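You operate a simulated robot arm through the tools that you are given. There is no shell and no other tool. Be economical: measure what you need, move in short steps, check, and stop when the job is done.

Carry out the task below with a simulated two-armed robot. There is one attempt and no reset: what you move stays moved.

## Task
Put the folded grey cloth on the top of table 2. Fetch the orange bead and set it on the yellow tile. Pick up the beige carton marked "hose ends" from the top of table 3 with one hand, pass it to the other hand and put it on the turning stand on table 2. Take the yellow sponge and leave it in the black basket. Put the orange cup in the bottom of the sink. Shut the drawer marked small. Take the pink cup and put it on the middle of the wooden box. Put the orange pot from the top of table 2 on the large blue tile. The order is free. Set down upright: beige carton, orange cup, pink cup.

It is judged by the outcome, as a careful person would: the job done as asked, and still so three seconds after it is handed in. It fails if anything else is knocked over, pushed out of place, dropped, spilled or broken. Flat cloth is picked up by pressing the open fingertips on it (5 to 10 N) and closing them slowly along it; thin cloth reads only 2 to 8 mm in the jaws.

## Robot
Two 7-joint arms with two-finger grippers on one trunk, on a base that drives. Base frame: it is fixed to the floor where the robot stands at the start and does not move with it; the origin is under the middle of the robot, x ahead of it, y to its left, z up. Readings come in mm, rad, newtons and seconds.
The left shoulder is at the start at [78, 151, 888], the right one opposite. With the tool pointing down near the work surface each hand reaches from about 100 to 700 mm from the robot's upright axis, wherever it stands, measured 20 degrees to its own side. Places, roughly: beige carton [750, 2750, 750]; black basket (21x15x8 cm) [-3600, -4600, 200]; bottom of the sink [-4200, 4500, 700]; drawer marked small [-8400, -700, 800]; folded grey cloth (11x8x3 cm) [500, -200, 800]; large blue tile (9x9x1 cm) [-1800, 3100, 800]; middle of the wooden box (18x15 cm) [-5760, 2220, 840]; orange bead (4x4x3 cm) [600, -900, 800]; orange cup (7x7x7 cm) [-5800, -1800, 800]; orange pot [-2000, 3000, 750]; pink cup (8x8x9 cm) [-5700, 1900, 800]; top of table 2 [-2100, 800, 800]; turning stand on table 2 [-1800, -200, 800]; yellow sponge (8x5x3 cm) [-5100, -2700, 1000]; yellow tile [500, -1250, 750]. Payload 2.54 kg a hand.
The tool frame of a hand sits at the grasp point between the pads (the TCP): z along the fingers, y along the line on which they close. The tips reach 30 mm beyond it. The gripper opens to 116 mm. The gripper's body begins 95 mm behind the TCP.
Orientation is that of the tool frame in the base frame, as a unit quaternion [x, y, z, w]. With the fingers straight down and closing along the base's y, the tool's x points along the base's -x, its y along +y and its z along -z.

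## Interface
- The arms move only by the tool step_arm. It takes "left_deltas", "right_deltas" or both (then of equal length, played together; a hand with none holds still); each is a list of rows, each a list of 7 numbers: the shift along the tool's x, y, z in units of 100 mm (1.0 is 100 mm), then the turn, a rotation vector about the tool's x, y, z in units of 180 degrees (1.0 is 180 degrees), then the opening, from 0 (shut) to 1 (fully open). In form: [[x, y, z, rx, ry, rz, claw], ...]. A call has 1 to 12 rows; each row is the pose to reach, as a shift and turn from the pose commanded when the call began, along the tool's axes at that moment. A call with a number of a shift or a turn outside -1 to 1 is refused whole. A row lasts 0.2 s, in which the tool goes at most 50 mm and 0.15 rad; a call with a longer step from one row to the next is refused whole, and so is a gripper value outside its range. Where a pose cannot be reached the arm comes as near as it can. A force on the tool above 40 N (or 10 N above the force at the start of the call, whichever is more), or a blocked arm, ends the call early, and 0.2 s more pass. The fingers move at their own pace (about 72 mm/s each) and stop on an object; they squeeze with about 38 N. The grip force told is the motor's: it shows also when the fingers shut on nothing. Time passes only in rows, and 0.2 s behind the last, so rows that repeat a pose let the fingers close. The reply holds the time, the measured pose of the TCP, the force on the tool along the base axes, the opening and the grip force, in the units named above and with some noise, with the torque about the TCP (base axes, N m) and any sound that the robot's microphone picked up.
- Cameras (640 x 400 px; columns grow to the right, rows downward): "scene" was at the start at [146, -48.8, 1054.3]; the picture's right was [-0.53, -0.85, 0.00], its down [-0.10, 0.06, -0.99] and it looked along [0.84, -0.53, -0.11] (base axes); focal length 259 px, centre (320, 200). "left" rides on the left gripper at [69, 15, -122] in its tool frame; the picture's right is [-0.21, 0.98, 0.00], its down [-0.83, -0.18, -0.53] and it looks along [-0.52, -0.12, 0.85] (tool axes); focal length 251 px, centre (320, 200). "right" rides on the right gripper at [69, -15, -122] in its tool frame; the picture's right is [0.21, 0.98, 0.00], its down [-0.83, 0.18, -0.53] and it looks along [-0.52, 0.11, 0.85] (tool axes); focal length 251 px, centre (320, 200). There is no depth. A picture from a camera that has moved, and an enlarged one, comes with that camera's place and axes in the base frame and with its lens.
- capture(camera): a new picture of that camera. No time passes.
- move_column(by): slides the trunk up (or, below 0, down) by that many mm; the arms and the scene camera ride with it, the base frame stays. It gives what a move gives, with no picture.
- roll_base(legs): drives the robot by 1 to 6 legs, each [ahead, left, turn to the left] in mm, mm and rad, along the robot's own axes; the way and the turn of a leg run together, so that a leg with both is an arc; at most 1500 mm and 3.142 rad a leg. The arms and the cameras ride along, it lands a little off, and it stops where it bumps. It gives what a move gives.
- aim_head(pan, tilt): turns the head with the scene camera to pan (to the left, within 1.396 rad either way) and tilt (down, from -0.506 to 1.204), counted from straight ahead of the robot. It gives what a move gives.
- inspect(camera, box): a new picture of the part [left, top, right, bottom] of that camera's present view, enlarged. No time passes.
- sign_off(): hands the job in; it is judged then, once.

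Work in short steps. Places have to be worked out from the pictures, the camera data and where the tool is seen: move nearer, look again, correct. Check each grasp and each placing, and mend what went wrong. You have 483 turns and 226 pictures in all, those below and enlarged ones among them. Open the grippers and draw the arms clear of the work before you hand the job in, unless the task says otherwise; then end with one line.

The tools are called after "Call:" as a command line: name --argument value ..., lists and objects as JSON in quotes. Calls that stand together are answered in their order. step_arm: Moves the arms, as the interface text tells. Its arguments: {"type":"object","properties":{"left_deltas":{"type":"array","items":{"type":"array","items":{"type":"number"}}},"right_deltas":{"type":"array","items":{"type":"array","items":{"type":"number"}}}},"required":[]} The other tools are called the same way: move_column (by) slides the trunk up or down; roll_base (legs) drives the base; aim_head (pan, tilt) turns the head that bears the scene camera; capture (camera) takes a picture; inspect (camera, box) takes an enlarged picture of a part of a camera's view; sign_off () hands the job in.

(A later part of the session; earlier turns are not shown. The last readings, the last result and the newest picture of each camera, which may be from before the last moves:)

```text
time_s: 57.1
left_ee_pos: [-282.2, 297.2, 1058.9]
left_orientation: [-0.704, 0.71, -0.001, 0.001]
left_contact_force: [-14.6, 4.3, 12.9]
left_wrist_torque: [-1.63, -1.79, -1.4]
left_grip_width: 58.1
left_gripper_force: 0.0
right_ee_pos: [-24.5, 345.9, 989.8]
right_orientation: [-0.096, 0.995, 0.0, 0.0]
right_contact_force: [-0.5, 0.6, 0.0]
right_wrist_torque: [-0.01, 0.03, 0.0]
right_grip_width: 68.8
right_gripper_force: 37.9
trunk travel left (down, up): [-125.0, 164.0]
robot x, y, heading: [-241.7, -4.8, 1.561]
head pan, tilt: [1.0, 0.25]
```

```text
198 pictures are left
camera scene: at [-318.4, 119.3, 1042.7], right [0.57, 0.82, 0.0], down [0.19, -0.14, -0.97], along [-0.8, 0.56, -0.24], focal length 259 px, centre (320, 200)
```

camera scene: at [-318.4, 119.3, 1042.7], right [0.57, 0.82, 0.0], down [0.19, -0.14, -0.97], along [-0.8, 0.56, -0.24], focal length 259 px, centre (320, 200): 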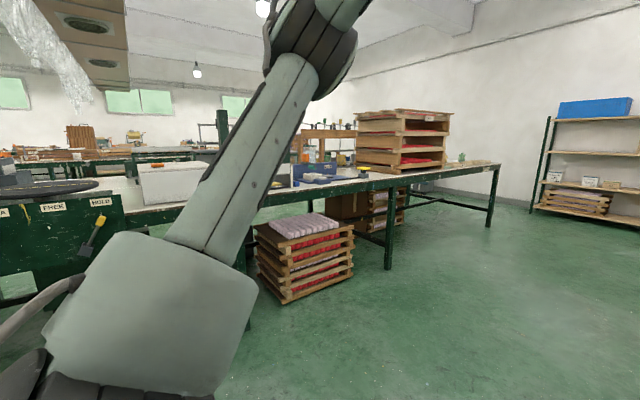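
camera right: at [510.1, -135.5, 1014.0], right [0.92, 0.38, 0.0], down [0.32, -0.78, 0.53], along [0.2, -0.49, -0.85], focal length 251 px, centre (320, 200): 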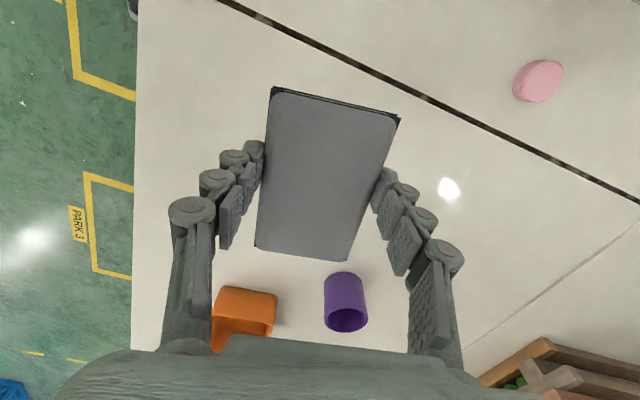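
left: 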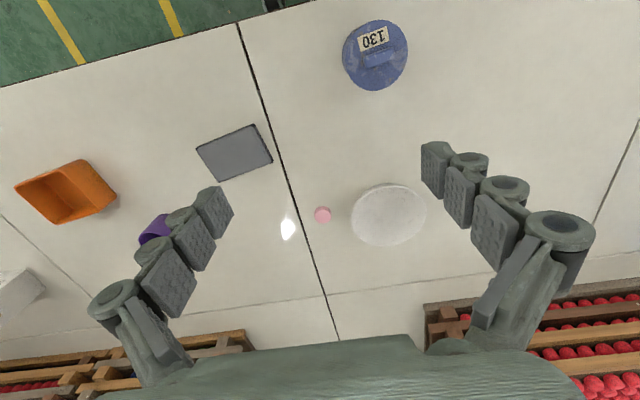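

The left arm may be touching the head (14 N appeared on panning). I pan back a bit and move the left hand out to its own side and forward.

Call:
aim_head --pan 0.5 --tilt 0.25

Call:
step_arm --left_deltas '[[0, 0.4, 0, 0, 0, 0, 0.5], [0, 0.8, 0, 0, 0, 0, 0.5], [0, 1.0, 0.4, 0, 0, 0, 0.5], [0, 1.0, 0.8, 0, 0, 0, 0.5]]'

Call:
step_arm --left_deltas '[[0, 0.4, 0, 0, 0, 0, 0.5], [0, 0.8, 0, 0, 0, 0, 0.5], [0, 0.9, 0, 0, 0, 0, 0.5]]'

Call:
roll_base --legs '[[0, 0, 1.57]]'

Call:
aim_head --pan 0.0 --tilt 0.25

Call:
capture --camera "scene"

```text
time_s: 58.0
left_ee_pos: [-282.0, 297.0, 1059.9]
left_orientation: [-0.704, 0.71, 0.001, 0.001]
left_contact_force: [0.4, -0.3, -1.2]
left_wrist_torque: [0.0, 0.0, 0.01]
left_grip_width: 57.9
left_gripper_force: 0.1
right_ee_pos: [-23.7, 346.3, 989.9]
right_orientation: [-0.095, 0.995, 0.0, -0.001]
right_contact_force: [0.6, -0.4, -0.6]
right_wrist_torque: [0.03, 0.01, -0.01]
right_grip_width: 68.7
right_gripper_force: 38.2
trunk travel left (down, up): [-125.0, 164.0]
robot x, y, heading: [-241.1, -4.3, 1.56]
head pan, tilt: [0.499, 0.25]
```

```text
time_s: 59.0
left_ee_pos: [-383.1, 301.6, 977.3]
left_orientation: [-0.704, 0.71, -0.001, 0.0]
left_contact_force: [0.2, -1.1, 0.0]
left_wrist_torque: [0.0, 0.0, -0.03]
left_grip_width: 57.8
left_gripper_force: 0.1
right_ee_pos: [-23.9, 346.6, 990.1]
right_orientation: [-0.096, 0.995, 0.001, 0.0]
right_contact_force: [0.6, 0.0, -0.5]
right_wrist_torque: [-0.02, 0.01, 0.0]
right_grip_width: 68.7
right_gripper_force: 38.2
trunk travel left (down, up): [-125.0, 164.0]
robot x, y, heading: [-238.8, -6.2, 1.566]
head pan, tilt: [0.499, 0.25]
```

```text
time_s: 59.8
left_ee_pos: [-470.9, 301.0, 977.9]
left_orientation: [-0.704, 0.71, -0.001, 0.001]
left_contact_force: [-1.0, 0.1, 0.4]
left_wrist_torque: [-0.04, -0.01, -0.01]
left_grip_width: 58.1
left_gripper_force: 0.1
right_ee_pos: [-23.7, 345.2, 989.3]
right_orientation: [-0.096, 0.995, 0.0, -0.001]
right_contact_force: [-0.9, 0.4, -0.3]
right_wrist_torque: [0.0, -0.02, 0.0]
right_grip_width: 68.8
right_gripper_force: 38.4
trunk travel left (down, up): [-125.0, 164.0]
robot x, y, heading: [-243.2, -1.2, 1.561]
head pan, tilt: [0.499, 0.25]
```

```text
time_s: 64.3
left_ee_pos: [-530.6, -249.3, 978.0]
left_orientation: [1.0, 0.026, 0.0, -0.001]
left_contact_force: [-0.1, -0.5, 0.0]
left_wrist_torque: [-0.01, 0.02, -0.01]
left_grip_width: 57.9
left_gripper_force: 0.0
right_ee_pos: [-604.2, 193.4, 990.2]
right_orientation: [0.791, -0.612, 0.0, 0.0]
right_contact_force: [0.1, 0.1, -0.4]
right_wrist_torque: [0.01, -0.03, 0.02]
right_grip_width: 68.6
right_gripper_force: 38.0
trunk travel left (down, up): [-125.0, 164.0]
robot x, y, heading: [-241.0, -0.6, -3.091]
head pan, tilt: [0.499, 0.25]
```

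```text
time_s: 65.2
left_ee_pos: [-530.6, -248.7, 977.4]
left_orientation: [1.0, 0.026, 0.0, 0.0]
left_contact_force: [-0.1, -0.1, 0.6]
left_wrist_torque: [-0.05, 0.03, -0.03]
left_grip_width: 57.7
left_gripper_force: 0.1
right_ee_pos: [-604.0, 194.3, 990.8]
right_orientation: [0.791, -0.612, 0.0, 0.0]
right_contact_force: [0.5, 0.5, -0.8]
right_wrist_torque: [0.02, 0.03, -0.01]
right_grip_width: 68.9
right_gripper_force: 38.2
trunk travel left (down, up): [-125.0, 164.0]
robot x, y, heading: [-241.5, -2.5, -3.084]
head pan, tilt: [0.0, 0.25]
```

```text
197 pictures are left
camera scene: at [-403.8, -10.9, 1041.7], right [-0.05, 1.0, 0.0], down [0.25, 0.01, -0.97], along [-0.97, -0.05, -0.25], focal length 259 px, centre (320, 200)
```

scene: 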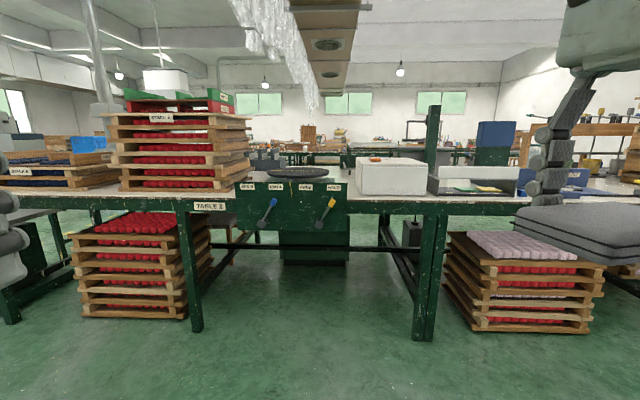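

Table 2 ahead, front edge near x ≈ -1500. I straighten the heading and drive toward its part at y ≈ 650 to find free space.

Call:
roll_base --legs '[[0, 0, -0.058], [650, -700, 0]]'

Call:
aim_head --pan 0.0 --tilt 0.4

Call:
capture --camera "scene"

```text
time_s: 72.9
left_ee_pos: [-1185.4, 487.0, 977.2]
left_orientation: [1.0, -0.007, 0.0, -0.001]
left_contact_force: [-0.3, -0.1, 0.3]
left_wrist_torque: [0.02, -0.01, -0.01]
left_grip_width: 58.0
left_gripper_force: 0.0
right_ee_pos: [-1228.9, 934.2, 990.4]
right_orientation: [0.771, -0.637, 0.0, -0.001]
right_contact_force: [0.3, -0.5, 0.3]
right_wrist_torque: [-0.03, 0.0, -0.01]
right_grip_width: 68.5
right_gripper_force: 38.0
trunk travel left (down, up): [-125.0, 164.0]
robot x, y, heading: [-879.9, 716.1, 3.129]
head pan, tilt: [0.0, 0.25]
```

```text
time_s: 73.6
left_ee_pos: [-1184.9, 485.6, 977.2]
left_orientation: [1.0, -0.007, 0.0, 0.0]
left_contact_force: [-0.5, -0.8, -0.5]
left_wrist_torque: [0.01, 0.01, 0.02]
left_grip_width: 58.0
left_gripper_force: 0.0
right_ee_pos: [-1229.1, 932.8, 990.5]
right_orientation: [0.77, -0.638, 0.0, 0.0]
right_contact_force: [0.8, -0.1, -0.3]
right_wrist_torque: [-0.02, -0.01, -0.01]
right_grip_width: 68.3
right_gripper_force: 37.9
trunk travel left (down, up): [-125.0, 164.0]
robot x, y, heading: [-882.2, 711.9, 3.129]
head pan, tilt: [0.0, 0.4]
```

```text
196 pictures are left
camera scene: at [-1042.6, 715.5, 1027.7], right [0.01, 1.0, 0.0], down [0.39, -0.01, -0.92], along [-0.92, 0.01, -0.39], focal length 259 px, centre (320, 200)
```

scene: 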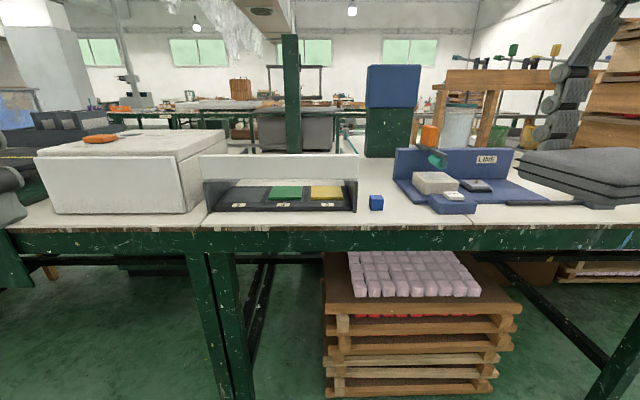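

I look to the right past the held cloth for free space.

Call:
aim_head --pan -0.75 --tilt 0.35

Call:
capture --camera "scene"

Call:
capture --camera "right"

```text
time_s: 74.7
left_ee_pos: [-1185.4, 486.1, 978.4]
left_orientation: [1.0, -0.007, 0.0, -0.001]
left_contact_force: [-0.5, 0.0, -0.1]
left_wrist_torque: [-0.05, 0.0, 0.0]
left_grip_width: 58.2
left_gripper_force: 0.1
right_ee_pos: [-1228.7, 932.0, 990.8]
right_orientation: [0.77, -0.638, 0.0, 0.0]
right_contact_force: [-0.3, 0.9, 0.3]
right_wrist_torque: [-0.01, -0.02, -0.01]
right_grip_width: 68.7
right_gripper_force: 38.8
trunk travel left (down, up): [-125.0, 164.0]
robot x, y, heading: [-884.4, 712.4, 3.126]
head pan, tilt: [-0.75, 0.351]
```

```text
195 pictures are left
camera scene: at [-1017.2, 778.6, 1032.2], right [0.69, 0.72, 0.0], down [0.25, -0.24, -0.94], along [-0.68, 0.65, -0.34], focal length 259 px, centre (320, 200)
```

scene: 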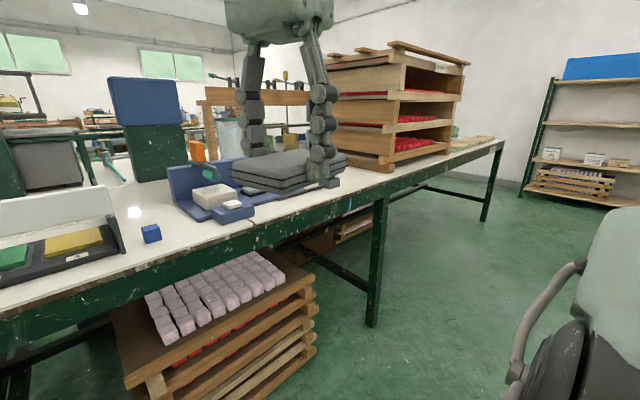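

```text
194 pictures are left
camera right: at [-1200.9, 867.9, 1111.1], right [-0.92, -0.39, 0.0], down [-0.33, 0.78, 0.53], along [-0.21, 0.49, -0.85], focal length 251 px, centre (320, 200)
```

right: 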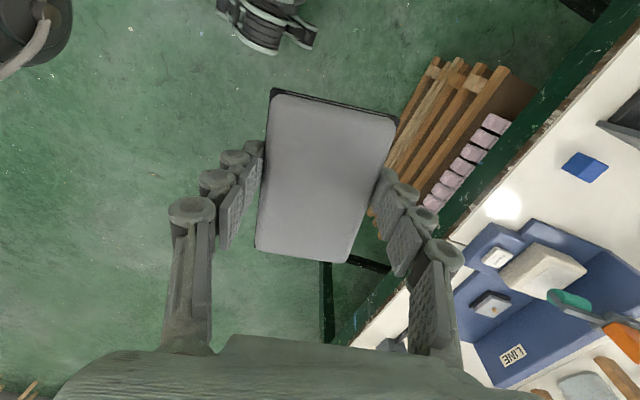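

There's free top between the blue fixture and the tray stack (y ≈ 1350–1900). I drive there.

Call:
roll_base --legs '[[0, -740, 0.015], [210, 0, 0]]'

Call:
aim_head --pan -0.2 --tilt 0.55

Call:
capture --camera "scene"

Call:
capture --camera "right"

```text
time_s: 83.4
left_ee_pos: [-1389.9, 1210.7, 977.7]
left_orientation: [1.0, 0.002, 0.0, 0.0]
left_contact_force: [-0.4, 0.1, 0.4]
left_wrist_torque: [0.03, -0.01, 0.0]
left_grip_width: 58.1
left_gripper_force: 0.1
right_ee_pos: [-1440.7, 1655.8, 989.8]
right_orientation: [0.776, -0.63, 0.0, 0.0]
right_contact_force: [-0.7, -0.1, -0.6]
right_wrist_torque: [0.01, 0.0, -0.01]
right_grip_width: 68.6
right_gripper_force: 38.1
trunk travel left (down, up): [-125.0, 164.0]
robot x, y, heading: [-1091.7, 1441.1, -3.136]
head pan, tilt: [-0.75, 0.351]
```

```text
time_s: 84.4
left_ee_pos: [-1390.2, 1210.4, 978.1]
left_orientation: [1.0, 0.003, 0.001, -0.001]
left_contact_force: [-0.5, 0.3, -0.3]
left_wrist_torque: [0.01, -0.03, 0.0]
left_grip_width: 57.9
left_gripper_force: 0.0
right_ee_pos: [-1441.0, 1655.8, 991.1]
right_orientation: [0.776, -0.63, -0.001, 0.0]
right_contact_force: [0.7, -0.2, -0.4]
right_wrist_torque: [0.0, -0.01, -0.04]
right_grip_width: 68.7
right_gripper_force: 38.0
trunk travel left (down, up): [-125.0, 164.0]
robot x, y, heading: [-1089.5, 1447.1, -3.133]
head pan, tilt: [-0.201, 0.55]
```

```text
193 pictures are left
camera scene: at [-1245.9, 1460.1, 1014.0], right [0.2, 0.98, 0.0], down [0.51, -0.1, -0.85], along [-0.84, 0.17, -0.52], focal length 259 px, centre (320, 200)
```

scene: 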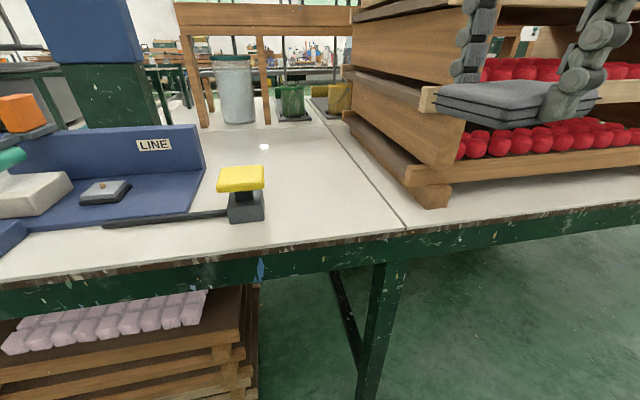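

```text
192 pictures are left
camera right: at [-1411.6, 1591.4, 1111.1], right [-0.91, -0.41, 0.0], down [-0.35, 0.77, 0.53], along [-0.22, 0.49, -0.85], focal length 251 px, centre (320, 200)
```

right: 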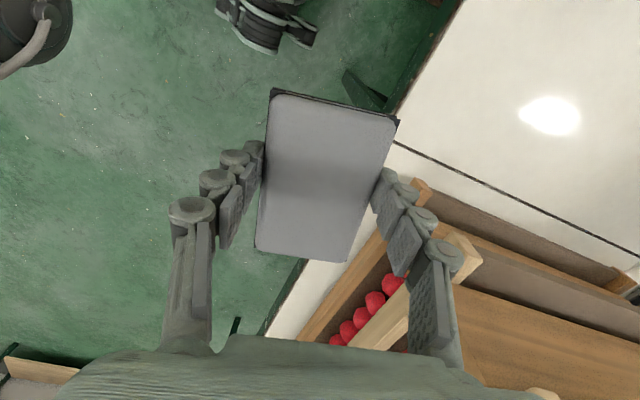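

Free spot centre about [-1650, 1580], clear of the yellow switch (~y 1410) and the stack (y ≥ 1735). I bring the cloth there.

Call:
step_arm --right_deltas '[[0.31, 0.1, 0, 0, 0, 0, 0.4], [0.31, 0.5, 0, 0, 0, 0, 0.4], [0.31, 0.95, 0, 0, 0, 0, 0.4]]'

Call:
step_arm --right_deltas '[[0, 0.4, 0, 0, 0, 0, 0.4], [0, 0.8, 0.1, 0, 0, 0, 0.4], [0, 1.0, 0.5, 0, 0, 0, 0.4], [0, 1.0, 0.9, 0, 0, 0, 0.4]]'

Call:
step_arm --right_deltas '[[0, 0.23, 0, 0, 0, 0, 0.4], [0, 0.23, 0.3, 0, 0, 0, 0.4], [0, 0.23, 0.6, 0, 0, 0, 0.4]]'

Call:
capture --camera "scene"

Call:
capture --camera "right"

```text
time_s: 85.2
left_ee_pos: [-1385.3, 1210.7, 978.6]
left_orientation: [1.0, 0.003, -0.002, -0.001]
left_contact_force: [0.9, 0.6, 0.1]
left_wrist_torque: [-0.02, -0.02, 0.0]
left_grip_width: 57.9
left_gripper_force: 0.2
right_ee_pos: [-1518.6, 1609.8, 990.0]
right_orientation: [0.776, -0.63, 0.003, -0.003]
right_contact_force: [30.6, -3.5, -6.5]
right_wrist_torque: [-0.48, -0.97, -1.72]
right_grip_width: 69.0
right_gripper_force: 37.6
trunk travel left (down, up): [-125.0, 164.0]
robot x, y, heading: [-1092.2, 1439.0, -3.139]
head pan, tilt: [-0.201, 0.55]
```

```text
time_s: 85.4
left_ee_pos: [-1387.1, 1210.9, 978.8]
left_orientation: [1.0, 0.003, -0.001, -0.002]
left_contact_force: [1.0, -0.4, 0.5]
left_wrist_torque: [-0.02, 0.0, -0.02]
left_grip_width: 57.9
left_gripper_force: 0.1
right_ee_pos: [-1520.0, 1606.9, 990.1]
right_orientation: [0.776, -0.631, 0.007, -0.007]
right_contact_force: [13.8, -1.6, 0.9]
right_wrist_torque: [0.1, -0.06, -0.81]
right_grip_width: 70.0
right_gripper_force: 38.2
trunk travel left (down, up): [-125.0, 164.0]
robot x, y, heading: [-1091.3, 1445.0, -3.14]
head pan, tilt: [-0.201, 0.55]
stopped in row 1 (right hand): the force on the tool passed its limit at 52 N (the readings are from after the stop); the commanded pose is now the measured one
```

```text
time_s: 85.9
left_ee_pos: [-1386.5, 1211.2, 977.2]
left_orientation: [1.0, 0.003, -0.001, -0.002]
left_contact_force: [0.3, 0.3, -0.3]
left_wrist_torque: [0.0, -0.01, -0.06]
left_grip_width: 58.1
left_gripper_force: 0.1
right_ee_pos: [-1536.3, 1599.6, 989.9]
right_orientation: [0.778, -0.629, 0.014, -0.008]
right_contact_force: [14.3, -6.5, -0.4]
right_wrist_torque: [-0.11, -0.13, -0.78]
right_grip_width: 79.1
right_gripper_force: 38.1
trunk travel left (down, up): [-125.0, 164.0]
robot x, y, heading: [-1087.1, 1444.7, -3.138]
head pan, tilt: [-0.201, 0.55]
stopped in row 2 (right hand): the force on the tool passed its limit at 46 N (the readings are from after the stop); the commanded pose is now the measured one
```

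```text
191 pictures are left
camera scene: at [-1242.8, 1459.7, 1014.4], right [0.2, 0.98, 0.0], down [0.51, -0.1, -0.85], along [-0.84, 0.17, -0.52], focal length 259 px, centre (320, 200)
```

scene: 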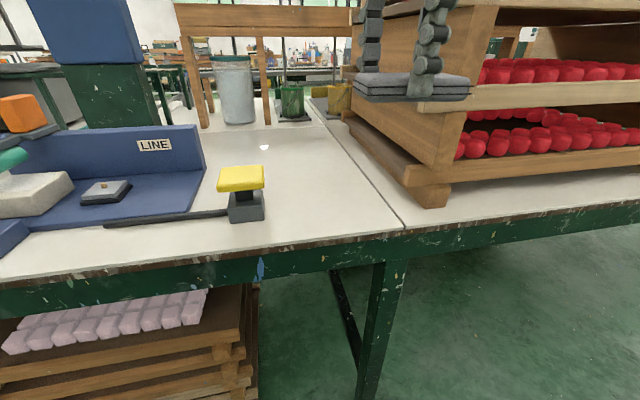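

```text
190 pictures are left
camera right: at [-1510.5, 1535.5, 1111.7], right [-0.91, -0.41, -0.03], down [-0.37, 0.77, 0.52], along [-0.2, 0.48, -0.85], focal length 251 px, centre (320, 200)
```

right: 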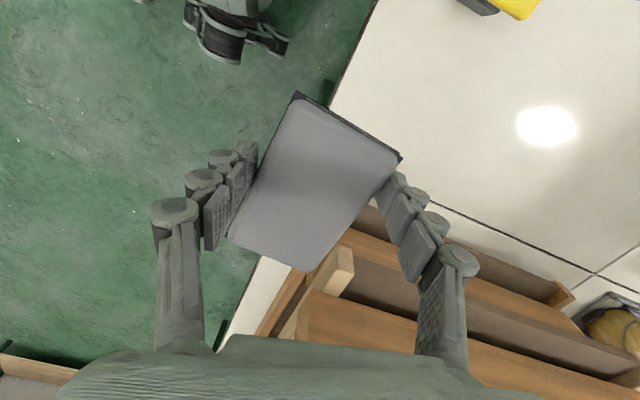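

The cloth's far corner touched the tray stack's side and turned in the jaws; the stack itself looks unmoved. I back off and shift away from the stack.

Call:
step_arm --right_deltas '[[0, -0.2, 0, 0, 0, 0, 0.4], [0, -0.4, 0, 0, 0, 0, 0.4], [0.4, -0.5, 0, 0, 0, 0, 0.4], [0.8, -0.5, 0, 0, 0, 0, 0.4]]'

Call:
capture --camera "right"

Call:
capture --camera "scene"

```text
time_s: 86.9
left_ee_pos: [-1389.4, 1211.0, 976.7]
left_orientation: [1.0, 0.002, 0.0, -0.001]
left_contact_force: [-0.1, 0.5, -0.1]
left_wrist_torque: [-0.05, -0.01, 0.0]
left_grip_width: 57.8
left_gripper_force: 0.0
right_ee_pos: [-1472.8, 1534.4, 989.8]
right_orientation: [0.776, -0.63, 0.013, -0.01]
right_contact_force: [-0.6, -0.2, 0.3]
right_wrist_torque: [-0.02, 0.02, -0.01]
right_grip_width: 76.8
right_gripper_force: 38.3
trunk travel left (down, up): [-125.0, 164.0]
robot x, y, heading: [-1089.6, 1441.1, -3.136]
head pan, tilt: [-0.201, 0.55]
```

```text
189 pictures are left
camera right: at [-1447.5, 1469.0, 1111.8], right [-0.91, -0.41, -0.03], down [-0.36, 0.77, 0.52], along [-0.19, 0.48, -0.85], focal length 251 px, centre (320, 200)
```

right: 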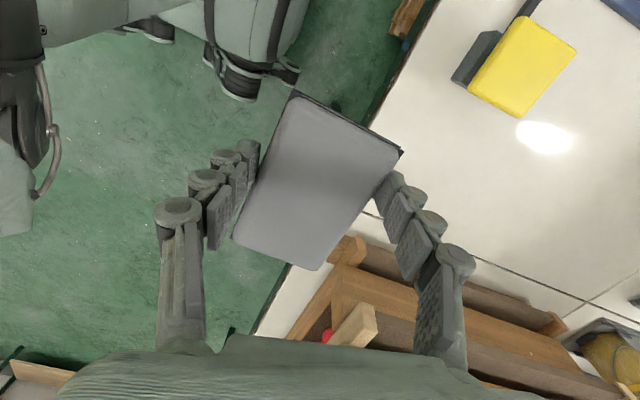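

```text
188 pictures are left
camera scene: at [-1245.2, 1460.0, 1013.8], right [0.2, 0.98, 0.0], down [0.51, -0.1, -0.85], along [-0.84, 0.17, -0.52], focal length 259 px, centre (320, 200)
```

scene: 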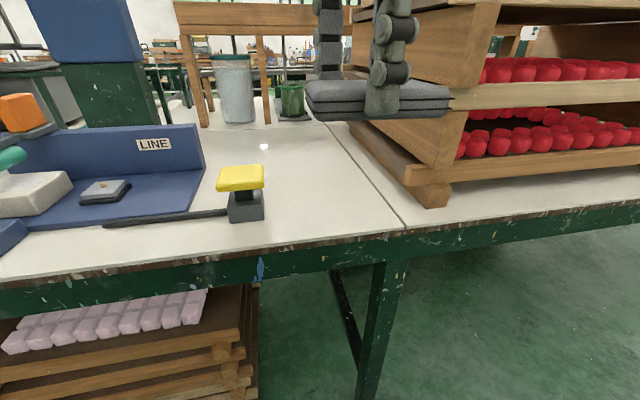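

Nothing moved out of place. New target: TCP [-1630, 1565]; I go forward first, then sideways, with the hand still high.

Call:
step_arm --right_deltas '[[0, 0.35, 0, 0, 0, 0, 0.4], [0, 0.7, 0, 0, 0, 0, 0.4], [0, 1.0, 0, 0, 0, 0, 0.4]]'

Call:
step_arm --right_deltas '[[-0.1, 0.25, 0, 0, 0, 0, 0.4], [-0.35, 0.47, 0, 0, 0, 0, 0.4], [-0.63, 0.47, 0, 0, 0, 0, 0.4]]'

Call:
capture --camera "right"

Call:
capture --camera "scene"

```text
time_s: 87.7
left_ee_pos: [-1389.0, 1211.2, 976.6]
left_orientation: [1.0, 0.001, 0.0, -0.001]
left_contact_force: [0.0, 0.8, -0.7]
left_wrist_torque: [0.0, 0.0, 0.0]
left_grip_width: 58.1
left_gripper_force: 0.1
right_ee_pos: [-1550.0, 1557.6, 974.9]
right_orientation: [0.777, -0.629, 0.013, -0.007]
right_contact_force: [-0.1, 0.1, -1.1]
right_wrist_torque: [0.01, 0.02, 0.02]
right_grip_width: 76.4
right_gripper_force: 37.9
right hand out of reach, approached as far as the arm can: row 1, 2, 3
trunk travel left (down, up): [-125.0, 164.0]
robot x, y, heading: [-1087.9, 1440.9, -3.14]
head pan, tilt: [-0.201, 0.55]
```

```text
time_s: 88.5
left_ee_pos: [-1379.2, 1202.4, 977.2]
left_orientation: [1.0, 0.005, -0.005, -0.006]
left_contact_force: [-0.6, 0.3, 0.9]
left_wrist_torque: [0.01, 0.02, 0.04]
left_grip_width: 58.1
left_gripper_force: 0.0
right_ee_pos: [-1598.3, 1591.1, 975.2]
right_orientation: [0.787, -0.616, 0.001, -0.018]
right_contact_force: [0.0, 0.6, -1.8]
right_wrist_torque: [-0.02, -0.02, -0.02]
right_grip_width: 76.0
right_gripper_force: 37.9
right hand out of reach, approached as far as the arm can: row 1, 2
trunk travel left (down, up): [-125.0, 164.0]
robot x, y, heading: [-1087.3, 1442.0, -3.139]
head pan, tilt: [-0.201, 0.55]
```

```text
187 pictures are left
camera right: at [-1568.9, 1523.8, 1093.6], right [-0.9, -0.44, -0.04], down [-0.39, 0.74, 0.55], along [-0.22, 0.5, -0.84], focal length 251 px, centre (320, 200)
```

right: 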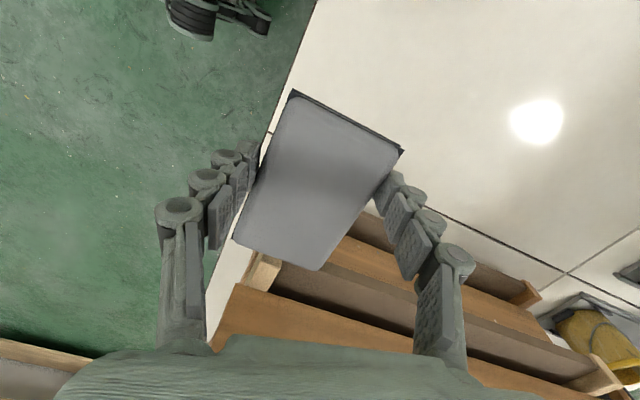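

```text
186 pictures are left
camera scene: at [-1236.4, 1451.3, 1014.0], right [0.19, 0.98, 0.01], down [0.5, -0.09, -0.86], along [-0.84, 0.17, -0.51], focal length 259 px, centre (320, 200)
```

scene: 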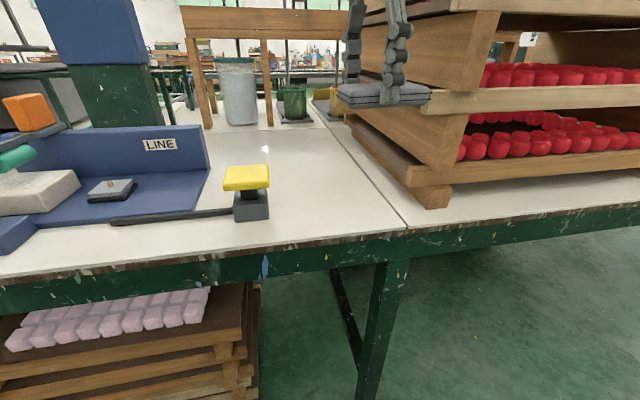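

The arm is near its limit at this height; reach should be better lower down. I shift 30 mm away from the stack and lower.

Call:
step_arm --right_deltas '[[0.2, 0, 0, 0, 0, 0, 0.4], [0.35, 0, 0.2, 0, 0, 0, 0.4], [0.35, 0, 0.5, 0, 0, 0, 0.4], [0.35, 0, 0.9, 0, 0, 0, 0.4]]'

Call:
capture --camera "scene"

```text
time_s: 89.5
left_ee_pos: [-1388.9, 1210.6, 976.1]
left_orientation: [1.0, 0.001, 0.001, -0.001]
left_contact_force: [-0.4, 0.1, -0.3]
left_wrist_torque: [-0.01, -0.01, -0.03]
left_grip_width: 58.0
left_gripper_force: 0.1
right_ee_pos: [-1599.6, 1574.6, 881.0]
right_orientation: [0.775, -0.632, 0.014, -0.009]
right_contact_force: [0.0, 0.2, -0.5]
right_wrist_torque: [-0.03, 0.01, -0.01]
right_grip_width: 76.1
right_gripper_force: 38.4
right hand out of reach, approached as far as the arm can: row 1, 2
trunk travel left (down, up): [-125.0, 164.0]
robot x, y, heading: [-1087.1, 1444.8, -3.141]
head pan, tilt: [-0.201, 0.55]
```

```text
185 pictures are left
camera scene: at [-1245.3, 1460.4, 1013.7], right [0.2, 0.98, 0.0], down [0.51, -0.1, -0.85], along [-0.84, 0.17, -0.52], focal length 259 px, centre (320, 200)
```

scene: 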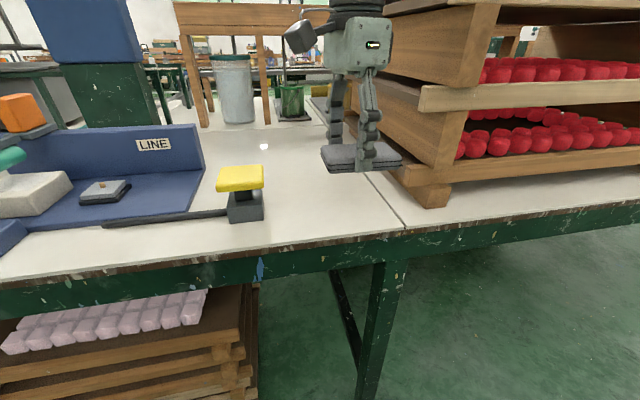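

Free again and good reach here. I shift 30 mm further in, 20 mm left, and lower to 815.

Call:
step_arm --right_deltas '[[0.13, 0.33, 0, 0, 0, 0, 0.4], [0.13, 0.33, 0.3, 0, 0, 0, 0.4], [0.13, 0.33, 0.65, 0, 0, 0, 0.4]]'

Call:
capture --camera "scene"

Call:
capture --camera "right"

```text
time_s: 90.5
left_ee_pos: [-1376.8, 1208.2, 978.5]
left_orientation: [1.0, 0.002, -0.006, -0.003]
left_contact_force: [-0.3, -1.5, 0.1]
left_wrist_torque: [0.1, 0.02, 0.0]
left_grip_width: 58.2
left_gripper_force: 0.0
right_ee_pos: [-1616.2, 1541.4, 841.0]
right_orientation: [0.783, -0.622, -0.005, 0.008]
right_contact_force: [-0.3, -0.1, -0.8]
right_wrist_torque: [-0.01, -0.05, -0.02]
right_grip_width: 75.4
right_gripper_force: 37.8
right hand out of reach, approached as far as the arm can: row 1, 2
trunk travel left (down, up): [-125.0, 164.0]
robot x, y, heading: [-1085.4, 1442.9, -3.137]
head pan, tilt: [-0.201, 0.55]
stopped in row 3 (right hand): the arm was blocked; the commanded pose is now the measured one
```

```text
184 pictures are left
camera scene: at [-1234.3, 1456.3, 1015.2], right [0.2, 0.98, 0.0], down [0.5, -0.1, -0.86], along [-0.84, 0.17, -0.51], focal length 259 px, centre (320, 200)
```

scene: 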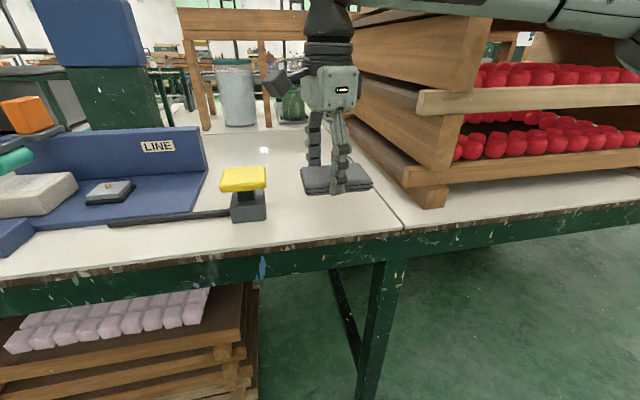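

```text
183 pictures are left
camera right: at [-1583.3, 1478.7, 961.7], right [-0.9, -0.43, 0.02], down [-0.35, 0.77, 0.54], along [-0.25, 0.48, -0.84], focal length 251 px, centre (320, 200)
```

right: 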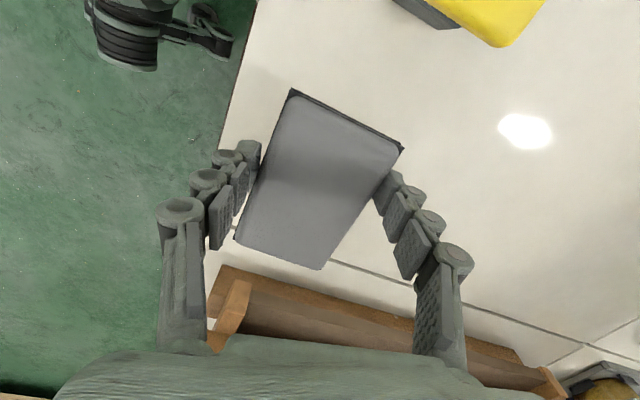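

The right upper arm/elbow is brushing the tray stack because of the twisted wrist. I retreat up and back, then untwist the hand so that the elbow comes in.

Call:
step_arm --right_deltas '[[0, -0.2, -0.1, 0, 0, 0, 0.4], [0, -0.4, -0.3, 0, 0, 0, 0.4], [0, -0.7, -0.6, 0, 0, 0, 0.4], [0.2, -1.0, -0.9, 0, 0, 0, 0.4]]'

Call:
step_arm --right_deltas '[[0, -0.3, 0, 0, 0, 0, 0.4], [0, -0.6, 0, 0, 0, -0.04, 0.4], [0, -0.6, 0, 0, 0, -0.08, 0.4], [0, -0.6, 0, 0, 0, -0.12, 0.4], [0, -0.6, 0, 0, 0, -0.16, 0.4], [0, -0.6, 0, 0, 0, -0.2, 0.4], [0, -0.6, 0, 0, 0, -0.24, 0.4], [0, -0.6, 0, 0, 0, -0.28, 0.4], [0, -0.6, 0, 0, 0, -0.32, 0.4], [0, -0.6, 0, 0, 0, -0.36, 0.4], [0, -0.6, 0, 0, 0, -0.4, 0.4], [0, -0.6, 0, 0, 0, -0.42, 0.4]]'

Call:
capture --camera "scene"

Call:
capture --camera "right"

```text
time_s: 91.5
left_ee_pos: [-1387.7, 1210.1, 977.3]
left_orientation: [1.0, 0.003, 0.001, -0.002]
left_contact_force: [-0.8, -0.2, -0.3]
left_wrist_torque: [0.0, 0.0, -0.01]
left_grip_width: 57.9
left_gripper_force: 0.1
right_ee_pos: [-1523.5, 1552.5, 918.8]
right_orientation: [0.781, -0.625, 0.006, 0.003]
right_contact_force: [-0.6, -0.3, 0.3]
right_wrist_torque: [-0.06, 0.02, -0.01]
right_grip_width: 75.3
right_gripper_force: 38.2
trunk travel left (down, up): [-125.0, 164.0]
robot x, y, heading: [-1087.8, 1440.3, -3.135]
head pan, tilt: [-0.201, 0.55]
```

```text
time_s: 94.1
left_ee_pos: [-1387.9, 1210.5, 976.8]
left_orientation: [1.0, 0.003, 0.0, -0.001]
left_contact_force: [-0.3, -0.9, -0.3]
left_wrist_torque: [-0.01, 0.02, 0.0]
left_grip_width: 58.0
left_gripper_force: 0.0
right_ee_pos: [-1464.7, 1564.4, 920.1]
right_orientation: [1.0, -0.015, 0.003, 0.004]
right_contact_force: [-1.1, -1.0, -0.7]
right_wrist_torque: [0.02, -0.03, 0.01]
right_grip_width: 74.7
right_gripper_force: 38.2
trunk travel left (down, up): [-125.0, 164.0]
robot x, y, heading: [-1086.3, 1444.3, -3.14]
head pan, tilt: [-0.201, 0.55]
```

```text
182 pictures are left
camera scene: at [-1244.1, 1459.6, 1014.0], right [0.2, 0.98, 0.0], down [0.51, -0.1, -0.85], along [-0.84, 0.17, -0.52], focal length 259 px, centre (320, 200)
```

scene: 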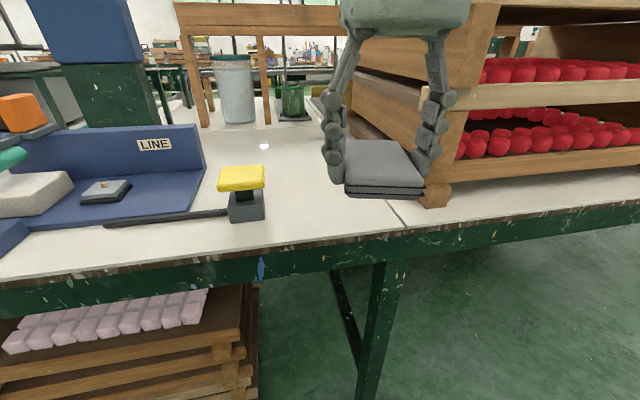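

```text
181 pictures are left
camera right: at [-1396.0, 1577.9, 1041.5], right [0.19, -0.98, 0.01], down [-0.83, -0.15, 0.53], along [-0.52, -0.11, -0.85], focal length 251 px, centre (320, 200)
```

right: 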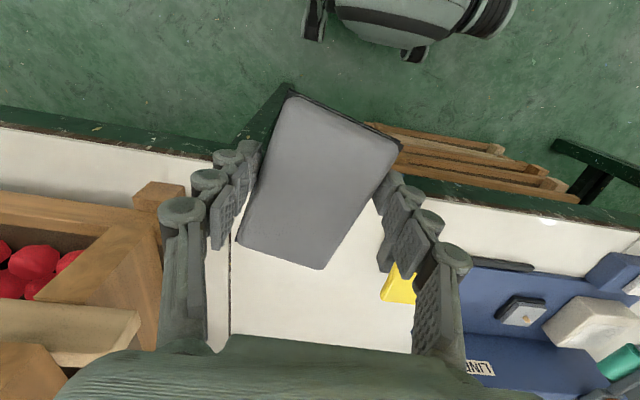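

Untwisted; the elbow is in and the cloth is held firmly. Now I go forward to x ≈ -1630 at y ≈ 1552.

Call:
step_arm --right_deltas '[[-0.4, 0.1, 0, 0, 0, 0, 0.4], [-0.8, 0.12, 0, 0, 0, 0, 0.4], [-1.0, 0.12, 0, 0, 0, 0, 0.4]]'

Call:
step_arm --right_deltas '[[-0.35, 0, 0, 0, 0, 0, 0.4], [-0.65, 0, 0.2, 0, 0, 0, 0.4], [-0.65, 0, 0.6, 0, 0, 0, 0.4], [-0.65, 0, 0.9, 0, 0, 0, 0.4]]'

Call:
capture --camera "scene"

Call:
capture --camera "right"

```text
time_s: 94.9
left_ee_pos: [-1388.5, 1210.4, 977.3]
left_orientation: [1.0, 0.002, 0.0, 0.0]
left_contact_force: [-0.7, 0.6, 0.5]
left_wrist_torque: [0.01, 0.01, -0.02]
left_grip_width: 58.2
left_gripper_force: 0.2
right_ee_pos: [-1565.8, 1555.4, 917.9]
right_orientation: [1.0, -0.015, 0.003, 0.005]
right_contact_force: [0.0, 0.9, -0.9]
right_wrist_torque: [0.0, 0.0, 0.01]
right_grip_width: 74.5
right_gripper_force: 37.9
trunk travel left (down, up): [-125.0, 164.0]
robot x, y, heading: [-1087.9, 1442.8, -3.134]
head pan, tilt: [-0.201, 0.55]
```

```text
time_s: 95.9
left_ee_pos: [-1375.8, 1204.5, 981.0]
left_orientation: [1.0, 0.003, -0.01, -0.004]
left_contact_force: [-0.4, -0.1, 0.5]
left_wrist_torque: [0.01, -0.02, -0.03]
left_grip_width: 57.8
left_gripper_force: 0.1
right_ee_pos: [-1622.6, 1546.6, 847.5]
right_orientation: [1.0, -0.01, -0.017, 0.005]
right_contact_force: [-0.2, 0.9, -0.4]
right_wrist_torque: [-0.02, -0.02, -0.01]
right_grip_width: 73.9
right_gripper_force: 37.7
right hand out of reach, approached as far as the arm can: row 2, 3
trunk travel left (down, up): [-125.0, 164.0]
robot x, y, heading: [-1085.6, 1441.9, -3.132]
head pan, tilt: [-0.201, 0.55]
```

```text
180 pictures are left
camera scene: at [-1232.0, 1454.0, 1017.1], right [0.2, 0.98, 0.0], down [0.5, -0.1, -0.86], along [-0.84, 0.17, -0.51], focal length 259 px, centre (320, 200)
```

scene: 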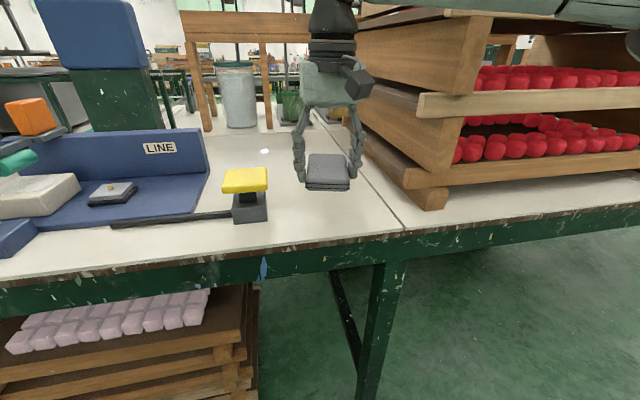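

```text
179 pictures are left
camera right: at [-1548.5, 1560.4, 966.8], right [0.2, -0.98, 0.0], down [-0.81, -0.16, 0.56], along [-0.55, -0.11, -0.83], focal length 251 px, centre (320, 200)
```

right: 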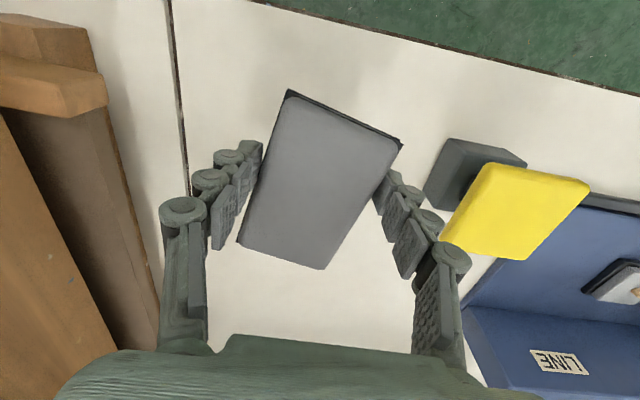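

The link beside the elbow still leans on the stack top. I back out, shift the base 220 mm to the left, and re-approach.

Call:
step_arm --right_deltas '[[0.2, 0, -0.2, 0, 0, 0, 0.4], [0.5, 0, -0.4, 0, 0, 0, 0.4], [0.9, 0, -0.6, 0, 0, 0, 0.4]]'

Call:
step_arm --right_deltas '[[0.4, 0, -0.2, 0, 0, 0, 0.4], [0.8, 0, -0.4, 0, 0, 0, 0.4]]'

Call:
roll_base --legs '[[0, 220, 0]]'

Call:
aim_head --pan -0.4 --tilt 0.45

Call:
capture --camera "scene"

```text
time_s: 96.7
left_ee_pos: [-1388.2, 1210.6, 977.3]
left_orientation: [1.0, 0.003, 0.0, -0.001]
left_contact_force: [-0.4, 0.8, 0.1]
left_wrist_torque: [0.03, 0.01, 0.01]
left_grip_width: 58.1
left_gripper_force: 0.0
right_ee_pos: [-1541.2, 1556.4, 890.2]
right_orientation: [1.0, -0.017, 0.003, 0.007]
right_contact_force: [0.6, -0.2, -1.2]
right_wrist_torque: [0.0, 0.02, -0.02]
right_grip_width: 74.1
right_gripper_force: 37.8
trunk travel left (down, up): [-125.0, 164.0]
robot x, y, heading: [-1089.3, 1444.1, -3.137]
head pan, tilt: [-0.201, 0.55]
```

```text
time_s: 97.3
left_ee_pos: [-1386.9, 1209.7, 978.3]
left_orientation: [1.0, 0.002, -0.001, 0.0]
left_contact_force: [-0.1, 0.6, 0.8]
left_wrist_torque: [-0.01, 0.01, 0.02]
left_grip_width: 57.9
left_gripper_force: 0.1
right_ee_pos: [-1462.6, 1548.2, 933.1]
right_orientation: [1.0, -0.016, 0.003, 0.005]
right_contact_force: [-0.6, 0.0, -1.6]
right_wrist_torque: [-0.02, -0.01, 0.01]
right_grip_width: 73.9
right_gripper_force: 38.0
trunk travel left (down, up): [-125.0, 164.0]
robot x, y, heading: [-1087.3, 1444.2, -3.136]
head pan, tilt: [-0.201, 0.55]
```

```text
time_s: 100.0
left_ee_pos: [-1384.3, 993.7, 978.5]
left_orientation: [1.0, 0.004, 0.0, 0.0]
left_contact_force: [-0.8, -0.3, 0.9]
left_wrist_torque: [0.0, -0.01, 0.02]
left_grip_width: 58.0
left_gripper_force: 0.1
right_ee_pos: [-1461.4, 1332.1, 932.7]
right_orientation: [1.0, -0.013, 0.003, 0.005]
right_contact_force: [-0.4, 0.2, -0.1]
right_wrist_torque: [-0.03, -0.02, 0.01]
right_grip_width: 72.9
right_gripper_force: 37.9
trunk travel left (down, up): [-125.0, 164.0]
robot x, y, heading: [-1084.0, 1225.5, -3.131]
head pan, tilt: [-0.201, 0.55]
```

```text
time_s: 100.7
left_ee_pos: [-1385.1, 993.6, 978.6]
left_orientation: [1.0, 0.004, 0.0, -0.001]
left_contact_force: [0.6, -0.2, 0.1]
left_wrist_torque: [-0.02, 0.01, -0.02]
left_grip_width: 57.9
left_gripper_force: 0.0
right_ee_pos: [-1461.0, 1332.2, 932.4]
right_orientation: [1.0, -0.013, 0.004, 0.005]
right_contact_force: [0.1, -0.8, -0.1]
right_wrist_torque: [0.03, 0.0, 0.0]
right_grip_width: 72.9
right_gripper_force: 37.9
trunk travel left (down, up): [-125.0, 164.0]
robot x, y, heading: [-1085.8, 1227.7, -3.135]
head pan, tilt: [-0.4, 0.45]
```

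```text
178 pictures are left
camera scene: at [-1239.6, 1261.5, 1023.0], right [0.38, 0.92, 0.0], down [0.4, -0.17, -0.9], along [-0.83, 0.34, -0.44], focal length 259 px, centre (320, 200)
```

scene: 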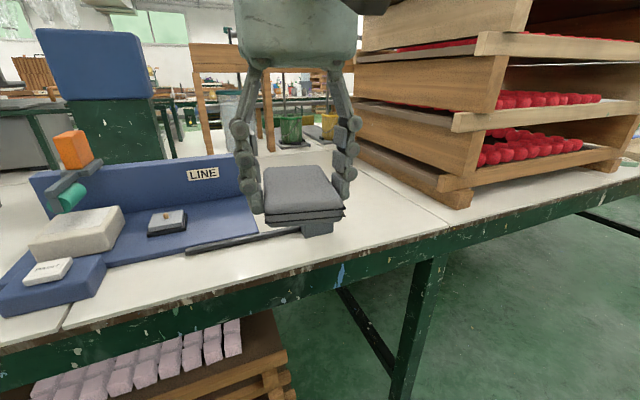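

The stack hasn't shifted. I move the hand right and forward toward [-1625, 1550] in increments.

Call:
step_arm --right_deltas '[[-0.2, -0.35, 0, 0, 0, 0, 0.4], [-0.4, -0.7, 0, 0, 0, 0, 0.4], [-0.6, -1.0, 0, 0, 0, 0, 0.4]]'

Call:
step_arm --right_deltas '[[-0.3, -0.35, 0, 0, 0, 0, 0.4], [-0.6, -0.7, 0, 0, 0, 0, 0.4], [-0.9, -1.0, 0, 0, 0, 0, 0.4], [-0.95, -1.0, 0.2, 0, 0, 0, 0.4]]'

Call:
capture --camera "scene"

Call:
capture --camera "right"

```text
time_s: 101.5
left_ee_pos: [-1385.8, 993.4, 977.8]
left_orientation: [1.0, 0.005, 0.0, -0.002]
left_contact_force: [0.2, 0.0, 0.5]
left_wrist_torque: [-0.02, -0.02, 0.01]
left_grip_width: 58.2
left_gripper_force: 0.0
right_ee_pos: [-1520.7, 1431.8, 929.0]
right_orientation: [1.0, -0.012, 0.003, 0.004]
right_contact_force: [0.4, 0.3, -0.4]
right_wrist_torque: [-0.04, -0.01, -0.02]
right_grip_width: 72.5
right_gripper_force: 38.3
trunk travel left (down, up): [-125.0, 164.0]
robot x, y, heading: [-1082.1, 1229.5, -3.132]
head pan, tilt: [-0.4, 0.45]
```

```text
time_s: 102.5
left_ee_pos: [-1385.6, 994.2, 977.9]
left_orientation: [1.0, 0.004, 0.0, -0.001]
left_contact_force: [-0.2, 0.3, -0.4]
left_wrist_torque: [-0.01, 0.02, 0.02]
left_grip_width: 57.9
left_gripper_force: 0.0
right_ee_pos: [-1613.5, 1535.8, 910.2]
right_orientation: [1.0, -0.012, 0.004, 0.005]
right_contact_force: [-0.8, 0.6, -0.5]
right_wrist_torque: [-0.02, -0.02, -0.01]
right_grip_width: 72.6
right_gripper_force: 38.3
trunk travel left (down, up): [-125.0, 164.0]
robot x, y, heading: [-1084.3, 1226.1, -3.13]
head pan, tilt: [-0.4, 0.45]
```

```text
177 pictures are left
camera scene: at [-1239.7, 1261.7, 1023.0], right [0.38, 0.92, 0.0], down [0.4, -0.17, -0.9], along [-0.83, 0.34, -0.44], focal length 259 px, centre (320, 200)
```

scene: 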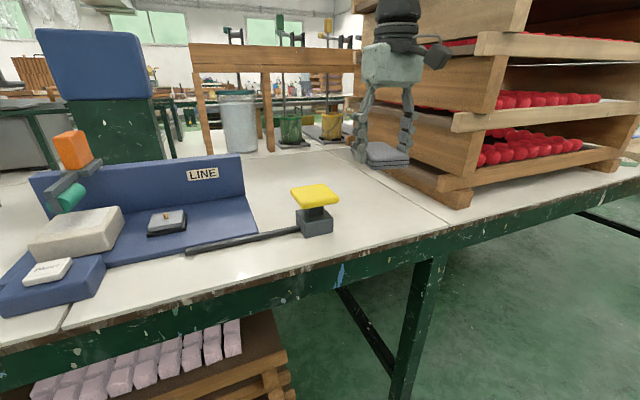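

```text
176 pictures are left
camera right: at [-1544.9, 1550.2, 1030.6], right [0.19, -0.98, 0.01], down [-0.83, -0.16, 0.53], along [-0.52, -0.11, -0.85], focal length 251 px, centre (320, 200)
```

right: 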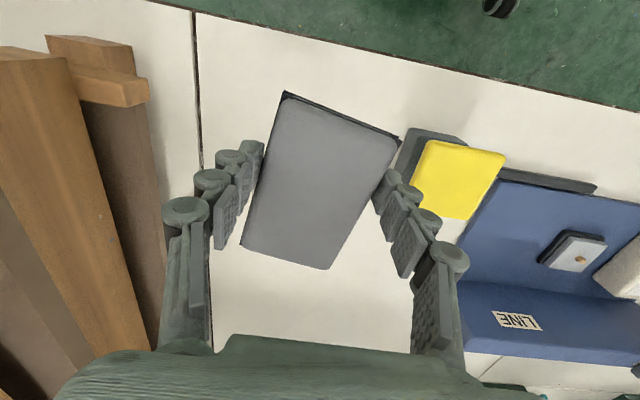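

Now unobstructed. I nudge 14 mm toward +y, and lower to ~812.

Call:
step_arm --right_deltas '[[-0.08, -0.14, 0.2, 0, 0, 0, 0.4], [-0.08, -0.14, 0.6, 0, 0, 0, 0.4], [-0.08, -0.14, 0.85, 0, 0, 0, 0.4], [-0.08, -0.14, 0.98, 0, 0, 0, 0.4]]'

Call:
inspect --camera "scene" --box '[280, 80, 480, 240]'

Call:
capture --camera "right"

```text
time_s: 103.5
left_ee_pos: [-1385.2, 994.0, 978.3]
left_orientation: [1.0, 0.005, 0.0, -0.001]
left_contact_force: [-0.1, -0.6, -0.7]
left_wrist_torque: [0.03, 0.02, 0.01]
left_grip_width: 58.3
left_gripper_force: 0.0
right_ee_pos: [-1617.8, 1551.8, 810.1]
right_orientation: [1.0, -0.012, 0.002, 0.005]
right_contact_force: [-0.9, 0.1, -0.1]
right_wrist_torque: [0.02, -0.01, -0.02]
right_grip_width: 72.3
right_gripper_force: 38.6
trunk travel left (down, up): [-125.0, 164.0]
robot x, y, heading: [-1087.8, 1225.2, -3.13]
head pan, tilt: [-0.4, 0.45]
```

```text
2.50 times, centred on (380, 160) of scene
camera zoom: at [-1239.7, 1261.6, 1023.0], right [0.38, 0.92, 0.0], down [0.4, -0.17, -0.9], along [-0.83, 0.34, -0.44], focal length 647 px, centre (170, 300)
```

zoom: 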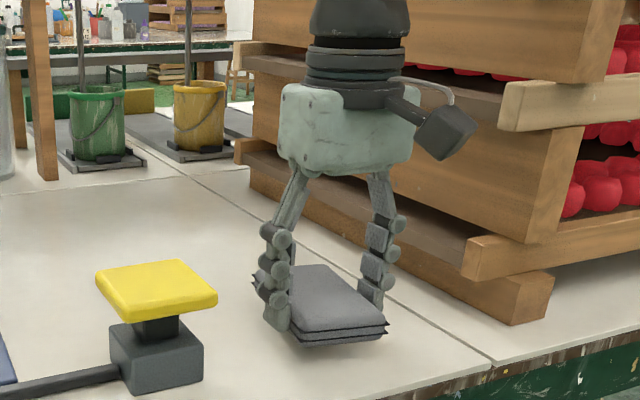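

```text
174 pictures are left
camera right: at [-1549.0, 1564.9, 930.8], right [0.19, -0.98, 0.01], down [-0.83, -0.15, 0.53], along [-0.52, -0.11, -0.85], focal length 251 px, centre (320, 200)
```

right: 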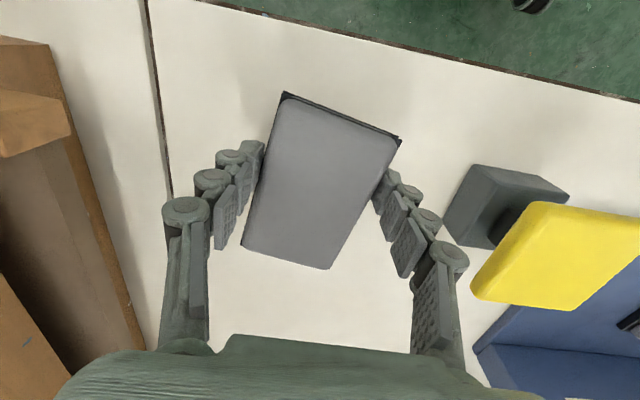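

Good spot. I lower in small steps until contact.

Call:
step_arm --right_deltas '[[0, 0, 0.06, 0, 0, 0, 0.4], [0, 0, 0.1, 0, 0, 0, 0.4], [0, 0, 0.12, 0, 0, 0, 0.4], [0, 0, 0.14, 0, 0, 0, 0.4], [0, 0, 0.16, 0, 0, 0, 0.4]]'

```text
time_s: 104.7
left_ee_pos: [-1384.1, 993.0, 976.8]
left_orientation: [1.0, 0.004, 0.0, 0.0]
left_contact_force: [-0.1, -0.3, -0.6]
left_wrist_torque: [-0.02, 0.0, -0.04]
left_grip_width: 57.9
left_gripper_force: 0.0
right_ee_pos: [-1619.3, 1548.0, 794.3]
right_orientation: [1.0, -0.013, 0.002, 0.005]
right_contact_force: [0.0, -0.1, -0.8]
right_wrist_torque: [-0.02, 0.01, -0.03]
right_grip_width: 72.1
right_gripper_force: 38.1
trunk travel left (down, up): [-125.0, 164.0]
robot x, y, heading: [-1085.1, 1228.7, -3.135]
head pan, tilt: [-0.4, 0.45]
```

Call:
step_arm --right_deltas '[[0, 0, 0.02, 0, 0, 0, 0.4], [0, 0, 0.04, 0, 0, 0, 0.4], [0, 0, 0.06, 0, 0, 0, 0.4]]'

Call:
inspect --camera "scene" --box '[280, 80, 480, 240]'

```text
time_s: 105.5
left_ee_pos: [-1384.7, 993.7, 977.9]
left_orientation: [1.0, 0.004, -0.001, -0.001]
left_contact_force: [-0.7, 0.0, 0.9]
left_wrist_torque: [0.02, 0.0, 0.0]
left_grip_width: 58.1
left_gripper_force: 0.1
right_ee_pos: [-1620.0, 1548.1, 791.9]
right_orientation: [1.0, -0.013, 0.0, 0.004]
right_contact_force: [-0.3, 1.1, 19.2]
right_wrist_torque: [0.56, -0.13, -0.31]
right_grip_width: 72.1
right_gripper_force: 37.8
trunk travel left (down, up): [-125.0, 164.0]
robot x, y, heading: [-1084.9, 1226.4, -3.137]
head pan, tilt: [-0.4, 0.45]
```

```text
2.50 times, centred on (380, 160) of scene
camera zoom: at [-1238.3, 1260.8, 1023.7], right [0.38, 0.92, 0.0], down [0.4, -0.16, -0.9], along [-0.83, 0.34, -0.43], focal length 647 px, centre (170, 300)
```

zoom: 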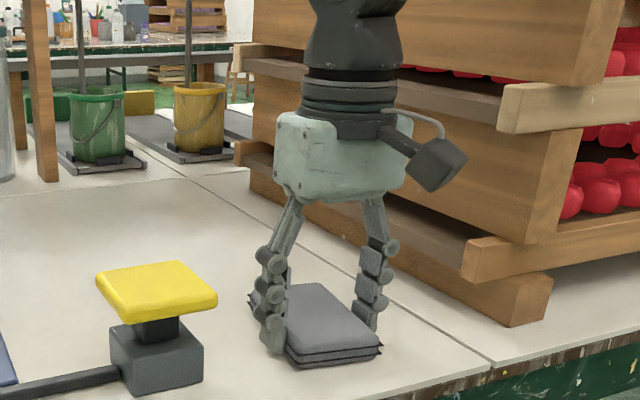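

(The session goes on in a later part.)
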